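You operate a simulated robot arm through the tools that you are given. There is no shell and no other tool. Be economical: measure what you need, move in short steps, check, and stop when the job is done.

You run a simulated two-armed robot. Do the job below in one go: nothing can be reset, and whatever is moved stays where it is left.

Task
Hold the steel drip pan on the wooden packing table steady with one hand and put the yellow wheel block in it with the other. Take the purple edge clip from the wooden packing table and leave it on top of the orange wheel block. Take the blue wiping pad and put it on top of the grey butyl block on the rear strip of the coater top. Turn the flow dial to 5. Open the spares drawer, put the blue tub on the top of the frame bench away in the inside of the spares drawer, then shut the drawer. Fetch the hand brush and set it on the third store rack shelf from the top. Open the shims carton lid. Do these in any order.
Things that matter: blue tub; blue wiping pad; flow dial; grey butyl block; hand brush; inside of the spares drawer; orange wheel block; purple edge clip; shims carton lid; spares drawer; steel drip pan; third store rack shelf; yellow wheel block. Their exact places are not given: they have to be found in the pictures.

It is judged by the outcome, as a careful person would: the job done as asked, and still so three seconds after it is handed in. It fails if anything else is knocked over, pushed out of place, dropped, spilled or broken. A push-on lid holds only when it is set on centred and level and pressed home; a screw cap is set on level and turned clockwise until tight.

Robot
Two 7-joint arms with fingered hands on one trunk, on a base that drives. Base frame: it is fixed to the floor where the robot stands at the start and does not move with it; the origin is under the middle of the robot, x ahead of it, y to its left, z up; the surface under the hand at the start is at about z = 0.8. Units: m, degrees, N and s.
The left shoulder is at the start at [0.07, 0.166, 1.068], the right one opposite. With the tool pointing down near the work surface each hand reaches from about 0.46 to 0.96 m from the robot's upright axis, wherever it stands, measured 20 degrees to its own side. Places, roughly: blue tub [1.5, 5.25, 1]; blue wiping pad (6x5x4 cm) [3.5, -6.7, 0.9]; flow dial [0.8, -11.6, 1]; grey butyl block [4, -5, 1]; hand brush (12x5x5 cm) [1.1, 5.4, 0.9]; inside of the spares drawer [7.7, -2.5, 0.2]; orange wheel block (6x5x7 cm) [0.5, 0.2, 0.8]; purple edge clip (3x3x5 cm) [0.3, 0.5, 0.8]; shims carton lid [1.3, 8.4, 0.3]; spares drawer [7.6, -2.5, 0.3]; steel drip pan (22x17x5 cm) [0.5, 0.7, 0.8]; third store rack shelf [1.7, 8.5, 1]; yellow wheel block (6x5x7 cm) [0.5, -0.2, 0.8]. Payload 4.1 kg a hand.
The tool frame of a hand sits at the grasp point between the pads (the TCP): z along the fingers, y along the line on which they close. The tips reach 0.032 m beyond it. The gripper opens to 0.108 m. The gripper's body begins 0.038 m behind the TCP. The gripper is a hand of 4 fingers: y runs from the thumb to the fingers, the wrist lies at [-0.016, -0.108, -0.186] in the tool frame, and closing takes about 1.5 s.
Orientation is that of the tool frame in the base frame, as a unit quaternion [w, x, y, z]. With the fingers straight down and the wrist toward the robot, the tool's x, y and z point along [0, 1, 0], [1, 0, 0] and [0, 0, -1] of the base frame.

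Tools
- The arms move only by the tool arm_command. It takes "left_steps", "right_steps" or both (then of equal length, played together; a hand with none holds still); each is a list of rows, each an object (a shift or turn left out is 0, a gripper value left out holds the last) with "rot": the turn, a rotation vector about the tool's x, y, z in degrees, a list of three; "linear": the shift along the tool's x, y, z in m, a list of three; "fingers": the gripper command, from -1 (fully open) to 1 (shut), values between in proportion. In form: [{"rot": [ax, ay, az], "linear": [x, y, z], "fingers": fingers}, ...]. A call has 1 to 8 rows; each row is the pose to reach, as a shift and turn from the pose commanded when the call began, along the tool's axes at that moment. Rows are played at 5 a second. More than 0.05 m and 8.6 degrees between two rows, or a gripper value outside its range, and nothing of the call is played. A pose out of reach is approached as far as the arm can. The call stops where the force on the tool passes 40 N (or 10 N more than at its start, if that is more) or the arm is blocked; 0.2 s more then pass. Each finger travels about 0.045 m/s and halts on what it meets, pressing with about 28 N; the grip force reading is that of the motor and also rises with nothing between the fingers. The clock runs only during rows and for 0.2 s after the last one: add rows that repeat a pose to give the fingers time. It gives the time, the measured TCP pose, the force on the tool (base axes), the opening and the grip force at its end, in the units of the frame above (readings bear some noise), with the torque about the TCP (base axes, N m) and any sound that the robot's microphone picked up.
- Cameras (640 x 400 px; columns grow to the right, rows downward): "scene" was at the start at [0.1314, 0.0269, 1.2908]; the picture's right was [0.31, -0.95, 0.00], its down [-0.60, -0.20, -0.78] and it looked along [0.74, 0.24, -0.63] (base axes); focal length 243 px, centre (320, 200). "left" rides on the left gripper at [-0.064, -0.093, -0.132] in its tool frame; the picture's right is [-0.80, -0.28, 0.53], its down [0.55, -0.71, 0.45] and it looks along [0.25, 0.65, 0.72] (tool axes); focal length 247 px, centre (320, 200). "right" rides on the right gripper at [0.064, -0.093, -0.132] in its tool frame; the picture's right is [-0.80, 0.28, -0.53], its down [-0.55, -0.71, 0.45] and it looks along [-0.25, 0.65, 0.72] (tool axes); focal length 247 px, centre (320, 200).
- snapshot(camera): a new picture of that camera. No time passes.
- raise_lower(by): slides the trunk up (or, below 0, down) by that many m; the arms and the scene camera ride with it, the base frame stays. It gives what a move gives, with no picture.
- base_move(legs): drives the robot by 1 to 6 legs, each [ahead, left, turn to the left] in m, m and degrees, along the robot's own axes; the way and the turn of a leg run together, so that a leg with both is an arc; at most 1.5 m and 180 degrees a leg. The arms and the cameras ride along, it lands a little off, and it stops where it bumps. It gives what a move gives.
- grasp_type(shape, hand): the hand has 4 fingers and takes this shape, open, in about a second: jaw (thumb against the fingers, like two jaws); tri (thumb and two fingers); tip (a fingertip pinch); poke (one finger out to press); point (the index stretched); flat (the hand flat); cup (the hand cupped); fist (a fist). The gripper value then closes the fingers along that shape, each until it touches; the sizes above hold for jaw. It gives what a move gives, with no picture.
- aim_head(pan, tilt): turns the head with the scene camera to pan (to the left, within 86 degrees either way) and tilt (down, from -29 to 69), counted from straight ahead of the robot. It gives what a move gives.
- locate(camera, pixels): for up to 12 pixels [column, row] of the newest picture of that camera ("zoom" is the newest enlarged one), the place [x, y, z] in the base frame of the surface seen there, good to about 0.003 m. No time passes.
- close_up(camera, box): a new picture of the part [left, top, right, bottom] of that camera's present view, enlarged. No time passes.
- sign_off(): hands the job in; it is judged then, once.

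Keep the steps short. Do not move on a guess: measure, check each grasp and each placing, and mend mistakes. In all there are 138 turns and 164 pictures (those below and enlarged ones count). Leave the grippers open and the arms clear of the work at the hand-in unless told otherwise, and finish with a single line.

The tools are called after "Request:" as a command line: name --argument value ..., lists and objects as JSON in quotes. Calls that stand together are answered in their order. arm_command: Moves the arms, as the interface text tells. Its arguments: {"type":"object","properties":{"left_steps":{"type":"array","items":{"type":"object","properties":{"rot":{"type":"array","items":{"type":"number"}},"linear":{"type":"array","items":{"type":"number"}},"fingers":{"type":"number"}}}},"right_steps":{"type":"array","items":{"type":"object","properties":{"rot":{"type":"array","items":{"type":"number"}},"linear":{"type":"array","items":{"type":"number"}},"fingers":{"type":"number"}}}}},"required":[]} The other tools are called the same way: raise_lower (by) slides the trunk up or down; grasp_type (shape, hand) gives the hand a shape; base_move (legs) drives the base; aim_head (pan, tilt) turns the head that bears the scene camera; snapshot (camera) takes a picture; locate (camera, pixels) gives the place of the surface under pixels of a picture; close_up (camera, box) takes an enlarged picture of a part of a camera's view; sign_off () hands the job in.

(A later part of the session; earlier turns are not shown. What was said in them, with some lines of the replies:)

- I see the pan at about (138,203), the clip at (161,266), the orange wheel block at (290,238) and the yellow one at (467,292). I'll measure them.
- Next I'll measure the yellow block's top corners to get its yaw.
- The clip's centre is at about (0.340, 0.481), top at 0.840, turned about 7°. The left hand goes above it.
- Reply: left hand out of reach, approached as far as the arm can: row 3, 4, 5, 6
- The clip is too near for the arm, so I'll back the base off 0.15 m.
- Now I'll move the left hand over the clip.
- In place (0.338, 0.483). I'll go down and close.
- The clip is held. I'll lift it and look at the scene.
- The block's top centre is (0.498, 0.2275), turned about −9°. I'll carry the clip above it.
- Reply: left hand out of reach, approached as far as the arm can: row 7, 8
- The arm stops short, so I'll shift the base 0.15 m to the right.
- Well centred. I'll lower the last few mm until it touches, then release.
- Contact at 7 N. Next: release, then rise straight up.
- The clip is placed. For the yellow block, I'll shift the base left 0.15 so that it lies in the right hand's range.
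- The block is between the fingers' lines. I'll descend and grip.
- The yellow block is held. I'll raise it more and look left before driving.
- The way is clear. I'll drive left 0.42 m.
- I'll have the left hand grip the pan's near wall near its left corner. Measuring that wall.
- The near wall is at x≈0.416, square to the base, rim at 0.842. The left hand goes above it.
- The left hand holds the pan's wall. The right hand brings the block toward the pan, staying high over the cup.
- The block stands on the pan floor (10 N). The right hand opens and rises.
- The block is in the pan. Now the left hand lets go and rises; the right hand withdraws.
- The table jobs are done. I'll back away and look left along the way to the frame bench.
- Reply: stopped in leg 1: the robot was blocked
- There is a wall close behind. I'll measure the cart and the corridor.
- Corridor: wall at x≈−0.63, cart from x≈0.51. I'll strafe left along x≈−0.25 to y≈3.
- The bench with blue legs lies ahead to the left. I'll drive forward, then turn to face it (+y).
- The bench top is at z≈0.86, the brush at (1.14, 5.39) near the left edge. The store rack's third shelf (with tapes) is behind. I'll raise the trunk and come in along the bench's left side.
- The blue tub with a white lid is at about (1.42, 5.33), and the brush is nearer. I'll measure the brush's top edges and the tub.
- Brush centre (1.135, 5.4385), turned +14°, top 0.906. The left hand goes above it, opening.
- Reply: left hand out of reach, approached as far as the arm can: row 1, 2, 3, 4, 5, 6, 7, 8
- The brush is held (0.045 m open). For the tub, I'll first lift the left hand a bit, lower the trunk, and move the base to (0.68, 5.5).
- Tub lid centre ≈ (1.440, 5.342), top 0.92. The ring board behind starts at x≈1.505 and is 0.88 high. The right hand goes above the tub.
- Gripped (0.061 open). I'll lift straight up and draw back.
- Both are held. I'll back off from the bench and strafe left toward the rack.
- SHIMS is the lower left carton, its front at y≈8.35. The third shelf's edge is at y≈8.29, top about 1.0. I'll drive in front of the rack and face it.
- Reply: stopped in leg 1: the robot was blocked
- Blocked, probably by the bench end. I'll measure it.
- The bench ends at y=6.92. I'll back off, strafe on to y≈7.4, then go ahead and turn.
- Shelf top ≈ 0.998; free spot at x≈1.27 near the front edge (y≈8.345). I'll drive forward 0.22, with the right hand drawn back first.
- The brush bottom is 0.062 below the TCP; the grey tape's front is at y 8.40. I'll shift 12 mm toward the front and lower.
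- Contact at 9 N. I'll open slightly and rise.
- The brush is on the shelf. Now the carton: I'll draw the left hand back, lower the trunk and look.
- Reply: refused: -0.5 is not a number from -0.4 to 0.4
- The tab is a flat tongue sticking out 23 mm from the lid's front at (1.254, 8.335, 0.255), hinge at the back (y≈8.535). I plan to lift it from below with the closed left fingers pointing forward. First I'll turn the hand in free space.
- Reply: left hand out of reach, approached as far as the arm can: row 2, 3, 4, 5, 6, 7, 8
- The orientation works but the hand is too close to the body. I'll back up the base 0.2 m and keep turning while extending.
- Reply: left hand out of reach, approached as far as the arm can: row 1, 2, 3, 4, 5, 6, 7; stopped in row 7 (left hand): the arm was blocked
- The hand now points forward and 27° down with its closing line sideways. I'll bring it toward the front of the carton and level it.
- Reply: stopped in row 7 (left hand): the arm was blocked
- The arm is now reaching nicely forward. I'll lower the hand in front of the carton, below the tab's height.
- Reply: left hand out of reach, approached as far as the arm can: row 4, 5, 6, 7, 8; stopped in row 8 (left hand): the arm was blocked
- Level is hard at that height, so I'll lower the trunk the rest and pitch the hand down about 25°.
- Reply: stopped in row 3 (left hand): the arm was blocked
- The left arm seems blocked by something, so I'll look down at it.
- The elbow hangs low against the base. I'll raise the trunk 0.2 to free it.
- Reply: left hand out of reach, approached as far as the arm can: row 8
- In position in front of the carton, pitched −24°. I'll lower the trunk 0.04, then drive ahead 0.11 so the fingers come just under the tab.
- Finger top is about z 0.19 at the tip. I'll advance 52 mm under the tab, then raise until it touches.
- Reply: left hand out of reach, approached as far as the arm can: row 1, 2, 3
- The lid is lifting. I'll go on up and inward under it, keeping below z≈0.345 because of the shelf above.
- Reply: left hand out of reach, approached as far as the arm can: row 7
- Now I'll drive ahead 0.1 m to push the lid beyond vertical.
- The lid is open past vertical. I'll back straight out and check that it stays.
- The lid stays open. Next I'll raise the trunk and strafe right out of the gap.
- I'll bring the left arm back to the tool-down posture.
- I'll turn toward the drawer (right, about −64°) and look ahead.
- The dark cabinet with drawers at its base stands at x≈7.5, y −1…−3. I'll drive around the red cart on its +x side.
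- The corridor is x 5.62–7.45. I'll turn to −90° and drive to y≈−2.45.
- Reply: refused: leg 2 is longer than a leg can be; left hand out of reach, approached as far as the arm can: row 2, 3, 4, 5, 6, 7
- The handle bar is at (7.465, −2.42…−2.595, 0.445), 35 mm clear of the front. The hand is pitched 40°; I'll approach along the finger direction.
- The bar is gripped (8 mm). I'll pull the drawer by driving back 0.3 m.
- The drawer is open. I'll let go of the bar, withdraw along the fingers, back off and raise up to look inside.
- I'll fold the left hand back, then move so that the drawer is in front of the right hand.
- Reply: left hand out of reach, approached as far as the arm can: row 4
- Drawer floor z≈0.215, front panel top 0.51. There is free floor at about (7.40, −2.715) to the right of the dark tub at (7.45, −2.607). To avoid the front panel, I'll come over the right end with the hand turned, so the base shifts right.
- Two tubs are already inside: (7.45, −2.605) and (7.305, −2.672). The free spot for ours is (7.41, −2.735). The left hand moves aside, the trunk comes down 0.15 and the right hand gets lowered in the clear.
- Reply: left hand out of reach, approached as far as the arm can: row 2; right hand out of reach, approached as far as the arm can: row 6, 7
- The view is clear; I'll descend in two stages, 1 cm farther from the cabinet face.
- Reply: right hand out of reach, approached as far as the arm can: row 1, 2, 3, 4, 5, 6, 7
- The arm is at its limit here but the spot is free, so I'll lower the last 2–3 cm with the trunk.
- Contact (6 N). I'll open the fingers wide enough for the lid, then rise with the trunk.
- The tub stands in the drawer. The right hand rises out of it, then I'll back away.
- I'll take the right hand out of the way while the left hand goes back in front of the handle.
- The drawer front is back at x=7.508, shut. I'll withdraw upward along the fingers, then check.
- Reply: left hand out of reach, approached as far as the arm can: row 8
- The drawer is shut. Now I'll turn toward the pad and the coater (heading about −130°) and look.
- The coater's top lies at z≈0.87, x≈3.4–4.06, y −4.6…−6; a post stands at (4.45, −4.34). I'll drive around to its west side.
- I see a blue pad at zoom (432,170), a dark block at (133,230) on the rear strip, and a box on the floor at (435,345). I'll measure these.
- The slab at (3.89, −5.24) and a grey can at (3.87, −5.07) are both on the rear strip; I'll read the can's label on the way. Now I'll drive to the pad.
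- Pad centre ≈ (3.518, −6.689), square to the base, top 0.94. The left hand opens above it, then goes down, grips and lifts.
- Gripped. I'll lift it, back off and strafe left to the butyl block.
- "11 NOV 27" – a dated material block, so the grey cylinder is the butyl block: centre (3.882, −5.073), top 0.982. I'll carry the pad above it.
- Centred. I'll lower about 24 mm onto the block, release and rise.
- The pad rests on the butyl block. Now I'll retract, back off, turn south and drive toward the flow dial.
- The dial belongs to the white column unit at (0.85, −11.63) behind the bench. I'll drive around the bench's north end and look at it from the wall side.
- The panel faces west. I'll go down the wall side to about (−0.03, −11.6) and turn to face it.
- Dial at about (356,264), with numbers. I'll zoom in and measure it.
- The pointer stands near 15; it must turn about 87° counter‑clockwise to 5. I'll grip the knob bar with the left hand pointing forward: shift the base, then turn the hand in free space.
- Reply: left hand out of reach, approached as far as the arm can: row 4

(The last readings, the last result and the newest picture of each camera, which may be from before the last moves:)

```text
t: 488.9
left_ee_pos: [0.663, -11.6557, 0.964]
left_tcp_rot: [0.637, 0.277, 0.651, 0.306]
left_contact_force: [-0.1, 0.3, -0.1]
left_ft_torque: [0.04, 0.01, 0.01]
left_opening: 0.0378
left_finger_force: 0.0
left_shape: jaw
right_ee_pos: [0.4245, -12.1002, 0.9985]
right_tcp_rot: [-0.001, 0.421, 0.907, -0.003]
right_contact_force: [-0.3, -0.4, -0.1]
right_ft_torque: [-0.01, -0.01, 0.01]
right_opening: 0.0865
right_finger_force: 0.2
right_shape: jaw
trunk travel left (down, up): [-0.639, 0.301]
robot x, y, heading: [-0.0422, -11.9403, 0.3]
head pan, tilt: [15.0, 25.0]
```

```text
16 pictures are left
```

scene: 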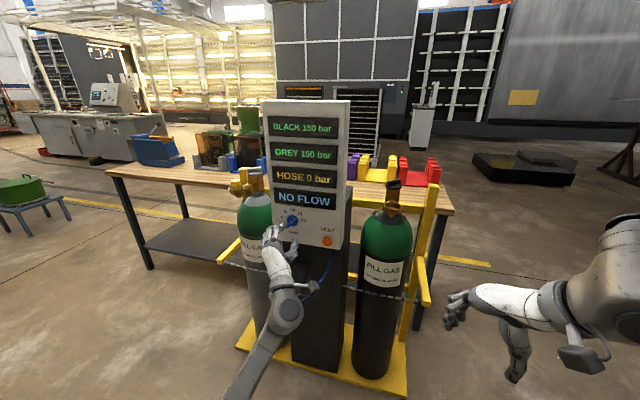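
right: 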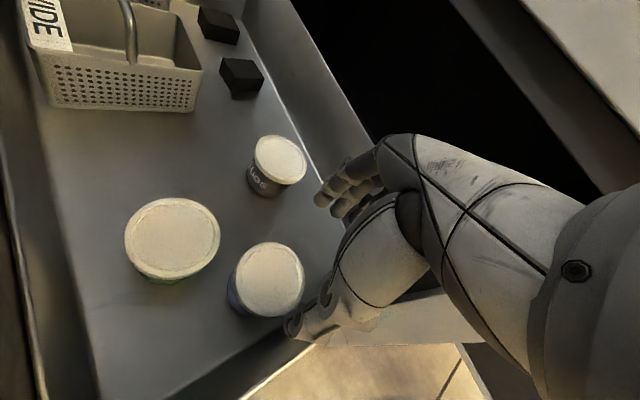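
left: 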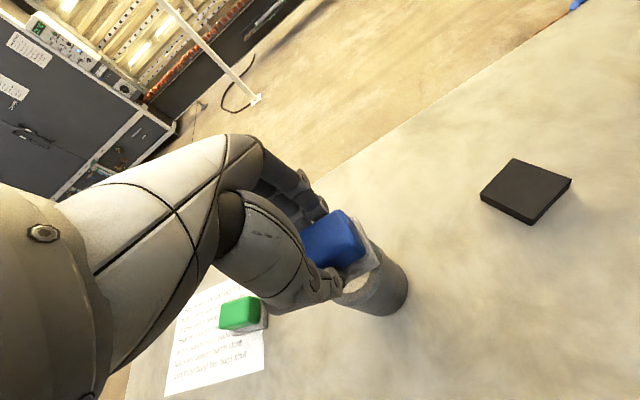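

The hand points straight at the panel. I'll zoom on the dial to measure the knob bar precisely.

Request:
close_up --camera "scene" --box '[268, 200, 318, 245]'

Request:
locate --camera "zoom" --pixels '[[320, 160], [300, 180], [340, 140], [280, 200], [320, 200], [340, 180], [300, 140], [360, 160], [260, 160], [320, 120], [380, 200], [340, 220]]'

Request:
snapshot --camera "left"

```text
8.89 times, centred on (293, 222) of scene
```

zoom: 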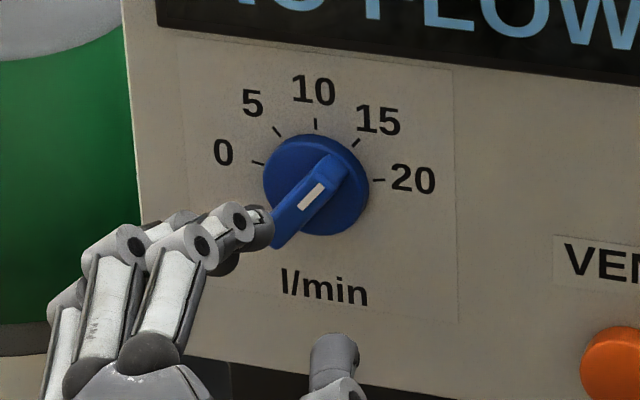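

```text
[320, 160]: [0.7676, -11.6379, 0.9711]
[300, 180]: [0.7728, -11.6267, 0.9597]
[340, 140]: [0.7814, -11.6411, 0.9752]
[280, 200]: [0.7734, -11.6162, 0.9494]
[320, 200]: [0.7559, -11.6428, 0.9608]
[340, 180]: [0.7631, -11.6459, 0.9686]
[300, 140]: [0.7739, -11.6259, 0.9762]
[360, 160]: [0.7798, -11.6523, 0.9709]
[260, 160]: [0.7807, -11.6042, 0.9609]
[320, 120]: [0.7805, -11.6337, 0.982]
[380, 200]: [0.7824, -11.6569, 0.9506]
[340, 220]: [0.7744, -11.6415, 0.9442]
```

```text
14 pictures are left
```

left: 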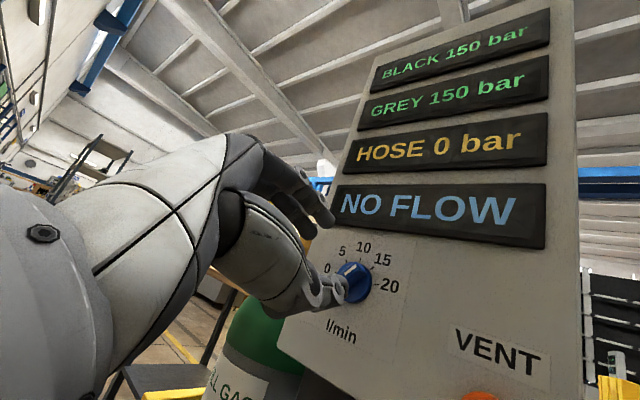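

The bar lies at 44° clockwise (reading 15), centre ≈ (−11.631, 0.9595). I'll line up, advance and grip the bar.

Request:
arm_command --left_steps '[{"linear": [0.019, 0.0107, 0.01], "rot": [0, 0, -4]}, {"linear": [0.019, 0.0107, 0.04], "rot": [0, 0, -4]}, {"linear": [0.019, 0.0107, 0.073], "rot": [0, 0, -4]}, {"linear": [0.019, 0.0107, 0.073], "rot": [0, 0, -4]}, {"linear": [0.019, 0.0107, 0.073], "rot": [0, 0, -4], "fingers": 1}, {"linear": [0.019, 0.0107, 0.073], "rot": [0, 0, -4], "fingers": 1}, {"linear": [0.019, 0.0107, 0.073], "rot": [0, 0, -4], "fingers": 1}, {"linear": [0.019, 0.0107, 0.073], "rot": [0, 0, -4], "fingers": 1}]'

Request:
snapshot --camera "left"

Request:
close_up --camera "scene" --box '[268, 200, 318, 245]'

```text
t: 490.7
left_ee_pos: [0.7327, -11.6331, 0.9594]
left_tcp_rot: [0.647, 0.254, 0.66, 0.283]
left_contact_force: [2.5, 0.0, 0.5]
left_ft_torque: [0.02, 0.03, 0.02]
left_opening: 0.0071
left_finger_force: 27.6
left_shape: jaw
right_ee_pos: [0.4248, -12.1009, 0.9977]
right_tcp_rot: [-0.002, 0.421, 0.907, -0.003]
right_contact_force: [0.0, -0.1, -0.2]
right_ft_torque: [0.0, 0.01, 0.01]
right_opening: 0.0863
right_finger_force: 0.1
right_shape: jaw
trunk travel left (down, up): [-0.639, 0.301]
robot x, y, heading: [-0.0418, -11.9382, 0.6]
head pan, tilt: [15.0, 25.0]
```

```text
13 pictures are left
```

left: 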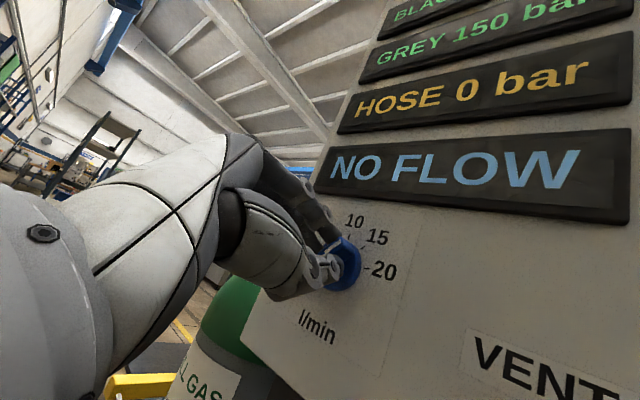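

```text
8.89 times, centred on (293, 222) of scene
```

zoom: 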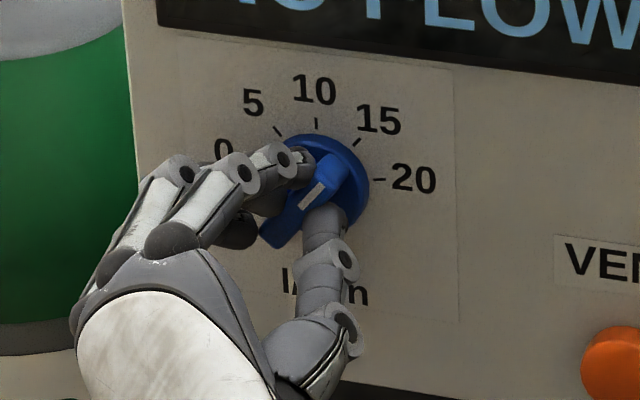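

A good grip on the bar. I'll turn it 84° counter‑clockwise.

Request:
arm_command --left_steps '[{"rot": [0, 0, -8]}, {"rot": [0, 0, -16]}, {"rot": [0, 0, -24]}, {"rot": [0, 0, -32]}, {"rot": [0, 0, -40]}, {"rot": [0, 0, -48]}, {"rot": [0, 0, -56]}, {"rot": [0, 0, -64]}]'

Request:
arm_command --left_steps '[{"rot": [0, 0, -7]}, {"rot": [0, 0, -14]}, {"rot": [0, 0, -20]}, {"rot": [0, 0, -20]}]'

Request:
close_up --camera "scene" --box '[268, 200, 318, 245]'

```text
t: 492.5
left_ee_pos: [0.7344, -11.6318, 0.9592]
left_tcp_rot: [0.699, -0.137, 0.694, -0.104]
left_contact_force: [-7.9, 9.4, -5.8]
left_ft_torque: [0.01, 0.25, 0.27]
left_opening: 0.0073
left_finger_force: 28.4
left_shape: jaw
right_ee_pos: [0.4237, -12.1008, 0.9989]
right_tcp_rot: [-0.001, 0.421, 0.907, -0.002]
right_contact_force: [0.0, -0.3, 0.4]
right_ft_torque: [0.02, 0.01, 0.0]
right_opening: 0.0864
right_finger_force: 0.1
right_shape: jaw
trunk travel left (down, up): [-0.639, 0.301]
robot x, y, heading: [-0.0415, -11.9404, 0.4]
head pan, tilt: [15.0, 25.0]
```

```text
t: 493.5
left_ee_pos: [0.7358, -11.6094, 0.9675]
left_tcp_rot: [0.68, -0.246, 0.661, -0.2]
left_contact_force: [1.0, -19.2, -9.9]
left_ft_torque: [-0.05, 0.24, -0.44]
left_opening: 0.0067
left_finger_force: 27.8
left_shape: jaw
right_ee_pos: [0.426, -12.1051, 0.9989]
right_tcp_rot: [-0.003, 0.422, 0.906, -0.001]
right_contact_force: [-0.2, 0.7, -0.4]
right_ft_torque: [0.01, 0.01, 0.03]
right_opening: 0.0862
right_finger_force: 0.2
right_shape: jaw
trunk travel left (down, up): [-0.639, 0.301]
robot x, y, heading: [-0.0396, -11.9408, 0.3]
head pan, tilt: [15.0, 25.0]
```

```text
8.89 times, centred on (293, 222) of scene
5 turns are left
```

zoom: 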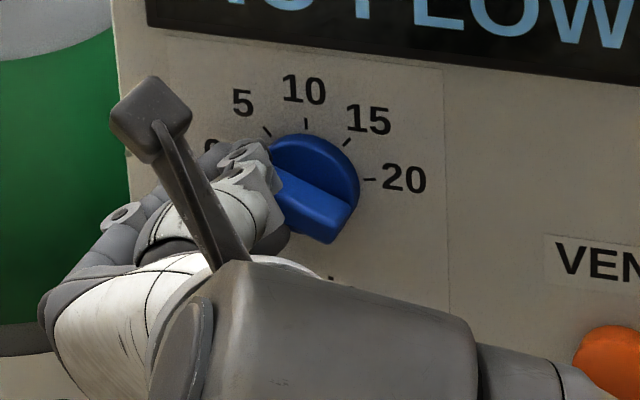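

The hand slid toward the end and the bar may have gone past 5. I'll release, back off and look (5 turns left).

Request:
arm_command --left_steps '[{"fingers": 0.2}, {"fingers": 0.2}, {"fingers": 0.2}, {"linear": [0, 0, -0.03]}, {"linear": [0, 0, -0.06]}, {"linear": [0, 0, -0.09]}, {"linear": [0, 0, -0.09]}]'

Request:
close_up --camera "scene" --box '[268, 200, 318, 245]'

Request:
locate --camera "zoom" --pixels '[[340, 215], [325, 205], [310, 197], [295, 190], [280, 180], [335, 225], [320, 218], [305, 210], [290, 200], [275, 190]]'

Request:
close_up --camera "left" --box '[240, 130, 460, 330]'

```text
t: 494.6
left_ee_pos: [0.6817, -11.5572, 1.001]
left_tcp_rot: [0.709, -0.239, 0.645, -0.158]
left_contact_force: [0.6, -0.1, 0.7]
left_ft_torque: [-0.01, 0.0, -0.03]
left_opening: 0.0428
left_finger_force: 0.1
left_shape: jaw
right_ee_pos: [0.4243, -12.1002, 0.9997]
right_tcp_rot: [-0.002, 0.421, 0.907, -0.002]
right_contact_force: [-0.2, 0.3, 0.7]
right_ft_torque: [-0.01, 0.0, 0.02]
right_opening: 0.0859
right_finger_force: 0.0
right_shape: jaw
trunk travel left (down, up): [-0.639, 0.301]
robot x, y, heading: [-0.0394, -11.9406, 0.2]
head pan, tilt: [15.0, 25.0]
stopped in row 5 (left hand): the arm was blocked; the commanded pose is now the measured one
```

```text
8.89 times, centred on (293, 222) of scene
```

zoom: 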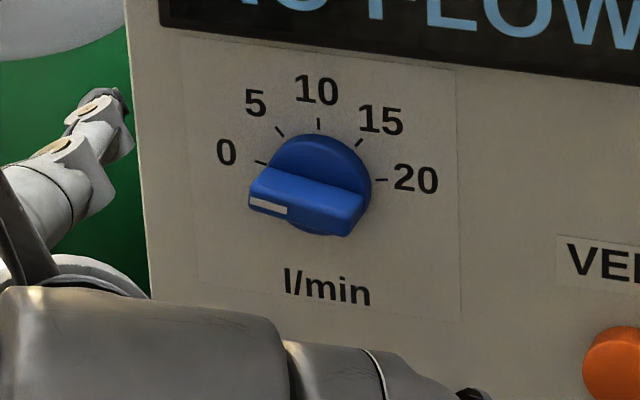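

```text
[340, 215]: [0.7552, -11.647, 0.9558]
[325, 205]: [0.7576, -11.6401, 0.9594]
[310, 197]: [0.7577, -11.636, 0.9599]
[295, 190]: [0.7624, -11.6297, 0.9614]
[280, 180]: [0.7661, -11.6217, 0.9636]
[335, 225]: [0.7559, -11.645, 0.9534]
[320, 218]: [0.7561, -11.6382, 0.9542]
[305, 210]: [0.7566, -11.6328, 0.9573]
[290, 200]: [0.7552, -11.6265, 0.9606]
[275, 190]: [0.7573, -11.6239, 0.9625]
```

```text
2.00 times, centred on (350, 230) of left
4 turns are left
```

zoom: 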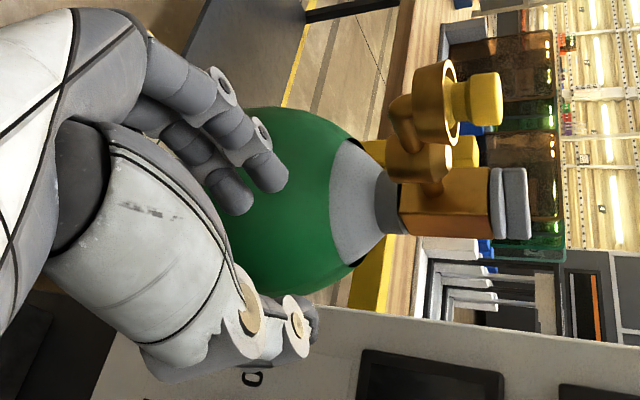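

The pointer is now at 0, so it needs about 35° clockwise. The right hand, mirrored, can grip square to the "5" direction, and closing will bring the bar to 5. I'll reposition the base and turn the right hand.

Request:
base_move --legs '[[-0.2, 0, 0], [0, 0.62, 0], [0.2, 0, 0]]'

Request:
arm_command --right_steps '[{"linear": [-0.011, 0.007, -0.03], "rot": [0, 0, 8], "fingers": -0.1}, {"linear": [-0.022, 0.014, -0.06], "rot": [0, 0, 16], "fingers": -0.1}, {"linear": [-0.034, 0.022, -0.09], "rot": [0, 0, 24], "fingers": -0.1}, {"linear": [-0.045, 0.029, -0.12], "rot": [0, 0, 32], "fingers": -0.1}, {"linear": [-0.0566, 0.036, -0.15], "rot": [0, 0, 40], "fingers": -0.1}, {"linear": [-0.0566, 0.036, -0.15], "rot": [0, 0, 40], "fingers": -0.1}]'

Request:
arm_command --right_steps '[{"linear": [-0.014, 0.025, 0.027], "rot": [-6.98, 3.25, 3.25]}, {"linear": [-0.028, 0.05, 0.054], "rot": [-13.96, 6.5, 6.5]}, {"linear": [-0.042, 0.075, 0.081], "rot": [-20.94, 9.75, 9.75]}, {"linear": [-0.057, 0.1, 0.108], "rot": [-27.9, 13, 13]}, {"linear": [-0.071, 0.125, 0.136], "rot": [-34.9, 16.25, 16.25]}, {"linear": [-0.085, 0.15, 0.163], "rot": [-41.9, 19.5, 19.5]}, {"linear": [-0.1, 0.175, 0.19], "rot": [-48.9, 22.75, 22.75]}]'

Request:
arm_command --right_steps '[{"rot": [-6.98, 3.25, 3.25]}, {"rot": [-13.96, 6.5, 6.5]}, {"rot": [-20.94, 9.75, 9.75]}, {"rot": [-27.9, 13, 13]}, {"rot": [-34.8, 16.25, 16.25]}, {"rot": [-34.8, 16.25, 16.25]}]'

Request:
aim_head --pan -20 --tilt 25

Request:
close_up --camera "scene" --box '[240, 140, 400, 280]'

```text
t: 500.5
left_ee_pos: [0.6703, -10.9519, 0.999]
left_tcp_rot: [0.709, -0.24, 0.644, -0.158]
left_contact_force: [-0.2, -0.5, -0.1]
left_ft_torque: [0.0, 0.02, 0.01]
left_opening: 0.0431
left_finger_force: 0.1
left_shape: jaw
right_ee_pos: [0.4149, -11.4957, 0.9989]
right_tcp_rot: [-0.002, 0.419, 0.908, -0.003]
right_contact_force: [0.8, 0.0, -0.4]
right_ft_torque: [0.02, 0.0, 0.01]
right_opening: 0.0864
right_finger_force: 0.0
right_shape: jaw
trunk travel left (down, up): [-0.639, 0.301]
robot x, y, heading: [-0.0532, -11.3375, 0.6]
head pan, tilt: [15.0, 25.0]
```

```text
t: 501.9
left_ee_pos: [0.6688, -10.9524, 1.0014]
left_tcp_rot: [0.709, -0.241, 0.644, -0.157]
left_contact_force: [0.2, 0.4, -0.3]
left_ft_torque: [0.01, 0.02, 0.0]
left_opening: 0.0432
left_finger_force: 0.1
left_shape: jaw
right_ee_pos: [0.4789, -11.5183, 1.1479]
right_tcp_rot: [-0.001, 0.705, 0.709, -0.002]
right_contact_force: [0.0, 0.1, -0.3]
right_ft_torque: [0.01, 0.03, 0.0]
right_opening: 0.0596
right_finger_force: 0.0
right_shape: jaw
trunk travel left (down, up): [-0.639, 0.301]
robot x, y, heading: [-0.053, -11.3393, 0.7]
head pan, tilt: [15.0, 25.0]
```

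```text
t: 503.5
left_ee_pos: [0.6691, -10.9511, 1.0003]
left_tcp_rot: [0.709, -0.24, 0.645, -0.156]
left_contact_force: [0.2, 0.6, 0.7]
left_ft_torque: [-0.02, 0.03, -0.04]
left_opening: 0.0431
left_finger_force: 0.0
left_shape: jaw
right_ee_pos: [0.6142, -11.5954, 0.9998]
right_tcp_rot: [0.119, 0.757, 0.548, 0.336]
right_contact_force: [-0.7, 0.2, -0.3]
right_ft_torque: [-0.02, 0.01, -0.03]
right_opening: 0.0596
right_finger_force: 0.2
right_shape: jaw
right hand out of reach, approached as far as the arm can: row 6, 7
trunk travel left (down, up): [-0.639, 0.301]
robot x, y, heading: [-0.0546, -11.3369, 0.7]
head pan, tilt: [15.0, 25.0]
```

```text
t: 504.9
left_ee_pos: [0.6695, -10.952, 1.0006]
left_tcp_rot: [0.709, -0.24, 0.644, -0.157]
left_contact_force: [0.5, -0.5, -0.1]
left_ft_torque: [-0.03, 0.01, -0.02]
left_opening: 0.0429
left_finger_force: 0.0
left_shape: jaw
right_ee_pos: [0.6139, -11.5962, 1.0006]
right_tcp_rot: [0.12, 0.757, 0.548, 0.335]
right_contact_force: [-0.5, 0.0, 0.4]
right_ft_torque: [0.01, 0.01, 0.04]
right_opening: 0.0594
right_finger_force: 0.0
right_shape: jaw
right hand out of reach, approached as far as the arm can: row 1, 2, 3, 4, 5, 6
trunk travel left (down, up): [-0.639, 0.301]
robot x, y, heading: [-0.0558, -11.3367, 0.6]
head pan, tilt: [15.0, 25.0]
```

```text
t: 505.9
left_ee_pos: [0.6684, -10.9509, 1.0006]
left_tcp_rot: [0.709, -0.24, 0.644, -0.157]
left_contact_force: [-0.4, 0.3, -0.8]
left_ft_torque: [0.02, 0.01, 0.0]
left_opening: 0.043
left_finger_force: 0.1
left_shape: jaw
right_ee_pos: [0.6139, -11.5967, 1.0002]
right_tcp_rot: [0.121, 0.757, 0.548, 0.335]
right_contact_force: [-0.3, -0.3, -0.3]
right_ft_torque: [0.0, -0.03, -0.01]
right_opening: 0.0594
right_finger_force: 0.1
right_shape: jaw
trunk travel left (down, up): [-0.639, 0.301]
robot x, y, heading: [-0.0551, -11.338, 0.7]
head pan, tilt: [-20.0, 25.0]
```

```text
2.86 times, centred on (320, 210) of scene
3 turns are left
```

zoom: 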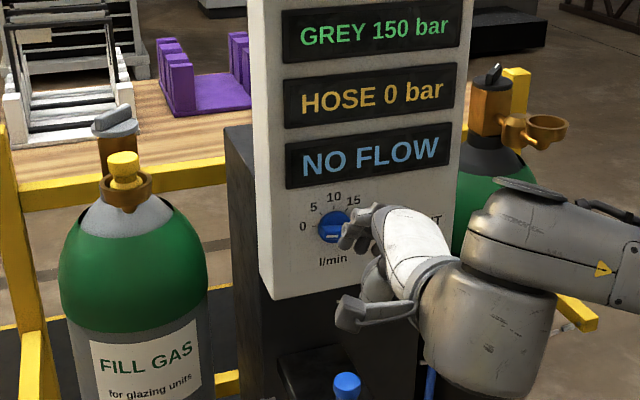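

Two working turns remain. The left hand is already at a roll of 123°, nearly square to "5". I'll bring it in front of the dial by moving the base and trunk, adding 7° roll, with the fingers open.

Request:
arm_command --left_steps '[{"rot": [0, 0, -3.5], "fingers": -0.1}, {"rot": [0, 0, -7], "fingers": -0.1}, {"rot": [0, 0, -7], "fingers": -0.1}]'

Request:
base_move --legs '[[-0.2, 0, 0], [0, -0.69, -0.6], [0.17, 0, 0]]'

Request:
raise_lower --by -0.04

Request:
aim_head --pan 15 --tilt 25

Request:
close_up --camera "scene" --box '[250, 180, 350, 260]'

```text
t: 506.7
left_ee_pos: [0.6674, -10.9371, 1.0046]
left_tcp_rot: [0.704, -0.277, 0.627, -0.186]
left_contact_force: [-0.1, 0.2, -0.6]
left_ft_torque: [-0.01, 0.0, -0.04]
left_opening: 0.0588
left_finger_force: 0.0
left_shape: jaw
right_ee_pos: [0.6161, -11.5959, 1.0005]
right_tcp_rot: [0.12, 0.757, 0.549, 0.335]
right_contact_force: [-0.1, -0.3, -1.4]
right_ft_torque: [0.0, -0.01, 0.0]
right_opening: 0.0594
right_finger_force: 0.1
right_shape: jaw
trunk travel left (down, up): [-0.639, 0.301]
robot x, y, heading: [-0.0511, -11.3383, 0.3]
head pan, tilt: [-20.0, 25.0]
```

```text
t: 512.7
left_ee_pos: [0.6479, -11.624, 1.008]
left_tcp_rot: [0.705, -0.278, 0.626, -0.185]
left_contact_force: [0.7, -1.4, -0.1]
left_ft_torque: [0.06, -0.03, 0.04]
left_opening: 0.059
left_finger_force: 0.0
left_shape: jaw
right_ee_pos: [0.6004, -12.2833, 1.0002]
right_tcp_rot: [0.119, 0.756, 0.55, 0.335]
right_contact_force: [-0.3, -0.6, -0.3]
right_ft_torque: [-0.04, 0.05, -0.01]
right_opening: 0.0594
right_finger_force: 0.0
right_shape: jaw
trunk travel left (down, up): [-0.639, 0.301]
robot x, y, heading: [-0.0686, -12.0298, 1.0]
head pan, tilt: [-20.0, 25.0]
```

```text
t: 513.6
left_ee_pos: [0.6469, -11.6219, 0.969]
left_tcp_rot: [0.706, -0.278, 0.625, -0.184]
left_contact_force: [0.1, -0.2, 0.6]
left_ft_torque: [0.02, -0.02, 0.02]
left_opening: 0.059
left_finger_force: 0.0
left_shape: jaw
right_ee_pos: [0.599, -12.2836, 0.9611]
right_tcp_rot: [0.119, 0.755, 0.551, 0.335]
right_contact_force: [-0.6, -0.3, -1.0]
right_ft_torque: [0.0, -0.02, 0.0]
right_opening: 0.0598
right_finger_force: 0.0
right_shape: jaw
trunk travel left (down, up): [-0.599, 0.341]
robot x, y, heading: [-0.0718, -12.0324, 0.9]
head pan, tilt: [-20.0, 25.0]
```

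```text
t: 514.6
left_ee_pos: [0.6468, -11.6213, 0.9696]
left_tcp_rot: [0.706, -0.279, 0.625, -0.183]
left_contact_force: [-0.2, -1.3, 0.1]
left_ft_torque: [0.0, 0.0, 0.0]
left_opening: 0.059
left_finger_force: 0.0
left_shape: jaw
right_ee_pos: [0.5997, -12.2835, 0.9598]
right_tcp_rot: [0.118, 0.755, 0.551, 0.336]
right_contact_force: [0.4, 0.9, -0.3]
right_ft_torque: [0.03, -0.03, -0.02]
right_opening: 0.0596
right_finger_force: 0.1
right_shape: jaw
trunk travel left (down, up): [-0.599, 0.341]
robot x, y, heading: [-0.0738, -12.0287, 1.3]
head pan, tilt: [15.0, 25.0]
```

```text
5.00 times, centred on (300, 220) of scene
2 turns are left
```

zoom: 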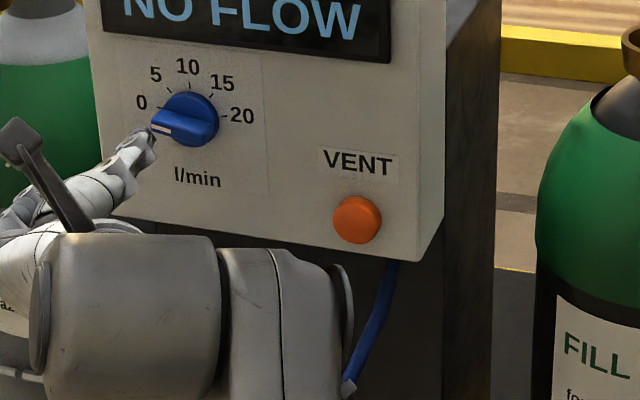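

Aligned to 129° roll (bar → 39°). Axis offset is about 14 mm right and 12 mm down. I'll adjust with trunk and base, close on the bar so it swings to 5, open and back off.

Request:
raise_lower --by -0.0115

Request:
base_move --legs '[[0, -0.015, 0], [0.088, 0, 0]]'

Request:
arm_command --left_steps '[{"fingers": 0.4}, {"fingers": 1}, {"fingers": 1}, {"fingers": 1}, {"fingers": 1}, {"fingers": 1}, {"fingers": 1}]'

Request:
close_up --camera "scene" --box '[260, 190, 320, 240]'

Request:
arm_command --left_steps '[{"fingers": 0.6}, {"fingers": 0.2}, {"fingers": -0.1}, {"fingers": -0.1}, {"fingers": -0.1}]'

Request:
base_move --legs '[[-0.15, 0, 0]]'

Request:
close_up --camera "scene" --box '[260, 180, 340, 240]'

```text
t: 515.2
left_ee_pos: [0.6471, -11.6212, 0.9565]
left_tcp_rot: [0.706, -0.278, 0.625, -0.183]
left_contact_force: [-0.7, -1.1, -0.3]
left_ft_torque: [-0.01, 0.05, 0.03]
left_opening: 0.059
left_finger_force: 0.1
left_shape: jaw
right_ee_pos: [0.5983, -12.2839, 0.9494]
right_tcp_rot: [0.119, 0.756, 0.55, 0.335]
right_contact_force: [-0.2, 0.2, 0.5]
right_ft_torque: [-0.01, 0.03, 0.03]
right_opening: 0.0595
right_finger_force: 0.0
right_shape: jaw
trunk travel left (down, up): [-0.588, 0.352]
robot x, y, heading: [-0.0712, -12.0294, 1.0]
head pan, tilt: [15.0, 25.0]
```

```text
t: 516.6
left_ee_pos: [0.7348, -11.6358, 0.9569]
left_tcp_rot: [0.706, -0.278, 0.625, -0.183]
left_contact_force: [0.2, 0.2, -0.7]
left_ft_torque: [0.0, -0.01, 0.03]
left_opening: 0.0591
left_finger_force: 0.0
left_shape: jaw
right_ee_pos: [0.6876, -12.2984, 0.9485]
right_tcp_rot: [0.118, 0.755, 0.551, 0.335]
right_contact_force: [0.3, -0.5, -1.9]
right_ft_torque: [-0.01, -0.03, 0.03]
right_opening: 0.0596
right_finger_force: 0.0
right_shape: jaw
trunk travel left (down, up): [-0.588, 0.352]
robot x, y, heading: [0.0175, -12.0406, 0.7]
head pan, tilt: [15.0, 25.0]
```

```text
t: 518.2
left_ee_pos: [0.7339, -11.6349, 0.9578]
left_tcp_rot: [0.707, -0.277, 0.625, -0.183]
left_contact_force: [2.2, -0.6, 3.9]
left_ft_torque: [-0.01, -0.04, -0.06]
left_opening: 0.0117
left_finger_force: 27.3
left_shape: jaw
right_ee_pos: [0.6863, -12.2973, 0.9481]
right_tcp_rot: [0.119, 0.755, 0.55, 0.335]
right_contact_force: [-0.1, -0.6, 0.8]
right_ft_torque: [0.0, 0.04, -0.03]
right_opening: 0.0596
right_finger_force: 0.0
right_shape: jaw
trunk travel left (down, up): [-0.588, 0.352]
robot x, y, heading: [0.0189, -12.0441, 1.2]
head pan, tilt: [15.0, 25.0]
```

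```text
8.00 times, centred on (290, 215) of scene
```

zoom: 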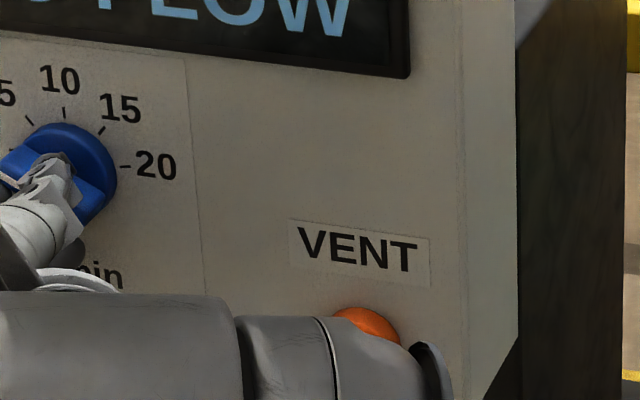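

```text
t: 519.4
left_ee_pos: [0.7346, -11.6336, 0.9572]
left_tcp_rot: [0.706, -0.279, 0.625, -0.183]
left_contact_force: [0.2, -1.4, 0.0]
left_ft_torque: [0.01, 0.0, -0.01]
left_opening: 0.0592
left_finger_force: 0.1
left_shape: jaw
right_ee_pos: [0.6866, -12.2977, 0.9485]
right_tcp_rot: [0.118, 0.755, 0.551, 0.335]
right_contact_force: [-0.2, -0.2, 0.2]
right_ft_torque: [-0.04, 0.03, -0.01]
right_opening: 0.0597
right_finger_force: 0.0
right_shape: jaw
trunk travel left (down, up): [-0.588, 0.352]
robot x, y, heading: [0.0168, -12.0448, 0.9]
head pan, tilt: [15.0, 25.0]
```

```text
t: 520.8
left_ee_pos: [0.5759, -11.6344, 0.9589]
left_tcp_rot: [0.708, -0.28, 0.623, -0.18]
left_contact_force: [-0.3, 0.0, -0.4]
left_ft_torque: [-0.04, -0.01, -0.01]
left_opening: 0.0589
left_finger_force: 0.0
left_shape: jaw
right_ee_pos: [0.5321, -12.2954, 0.9507]
right_tcp_rot: [0.118, 0.753, 0.552, 0.336]
right_contact_force: [-0.9, 0.9, 0.0]
right_ft_torque: [-0.01, 0.01, 0.0]
right_opening: 0.0596
right_finger_force: 0.1
right_shape: jaw
trunk travel left (down, up): [-0.588, 0.352]
robot x, y, heading: [-0.1377, -12.0425, 1.3]
head pan, tilt: [15.0, 25.0]
```

```text
6.67 times, centred on (300, 210) of scene
1 turns are left
```

zoom: 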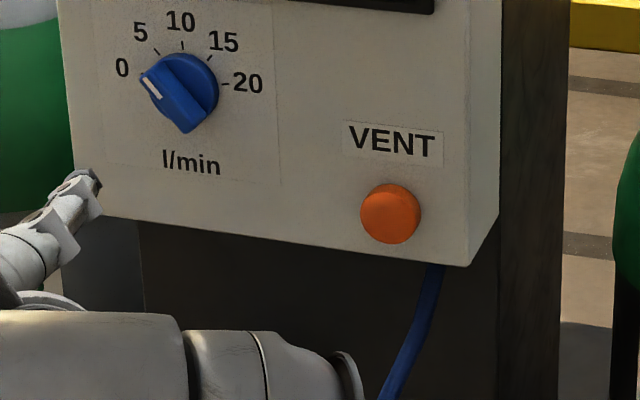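

The pointer now aims at 5. In the last turn I'll open both grippers fully, step back and hand in.

All the jobs are done: wheel block in the pan, clip on the orange block, pad on the butyl block, dial at 5, tub in the shut drawer, brush on the third shelf, shims lid open.

Request:
arm_command --left_steps '[{"fingers": -1}, {"fingers": -1}, {"fingers": -1}]' --right_steps '[{"fingers": -1}, {"fingers": -1}, {"fingers": -1}]'

Request:
base_move --legs '[[-0.1, 0, 0]]'

Request:
sign_off

```text
t: 521.6
left_ee_pos: [0.576, -11.6334, 0.9583]
left_tcp_rot: [0.708, -0.28, 0.624, -0.18]
left_contact_force: [0.5, -0.7, -1.3]
left_ft_torque: [-0.03, 0.02, 0.01]
left_opening: 0.1075
left_finger_force: 0.0
left_shape: jaw
right_ee_pos: [0.5329, -12.2961, 0.9482]
right_tcp_rot: [0.118, 0.754, 0.552, 0.335]
right_contact_force: [-0.5, 0.2, 1.2]
right_ft_torque: [0.0, -0.01, -0.01]
right_opening: 0.1076
right_finger_force: 0.0
right_shape: jaw
trunk travel left (down, up): [-0.588, 0.352]
robot x, y, heading: [-0.1332, -12.0435, 1.3]
head pan, tilt: [15.0, 25.0]
```

```text
t: 522.8
left_ee_pos: [0.4817, -11.6367, 0.9582]
left_tcp_rot: [0.707, -0.279, 0.624, -0.182]
left_contact_force: [-0.4, 0.7, 0.7]
left_ft_torque: [-0.02, 0.04, 0.01]
left_opening: 0.1077
left_finger_force: 0.1
left_shape: jaw
right_ee_pos: [0.4365, -12.3008, 0.9501]
right_tcp_rot: [0.118, 0.753, 0.553, 0.336]
right_contact_force: [0.8, -0.4, -0.8]
right_ft_torque: [-0.03, 0.02, 0.0]
right_opening: 0.108
right_finger_force: 0.0
right_shape: jaw
trunk travel left (down, up): [-0.588, 0.352]
robot x, y, heading: [-0.2292, -12.0508, 1.2]
head pan, tilt: [15.0, 25.0]
```

```text
The job is handed in.
```

All seven jobs were carried out and handed in; the base bumped the wall and the frame bench once each without visible harm, the dial was set to 5 by eye, and the grey dated cylinder was taken to be the butyl block.
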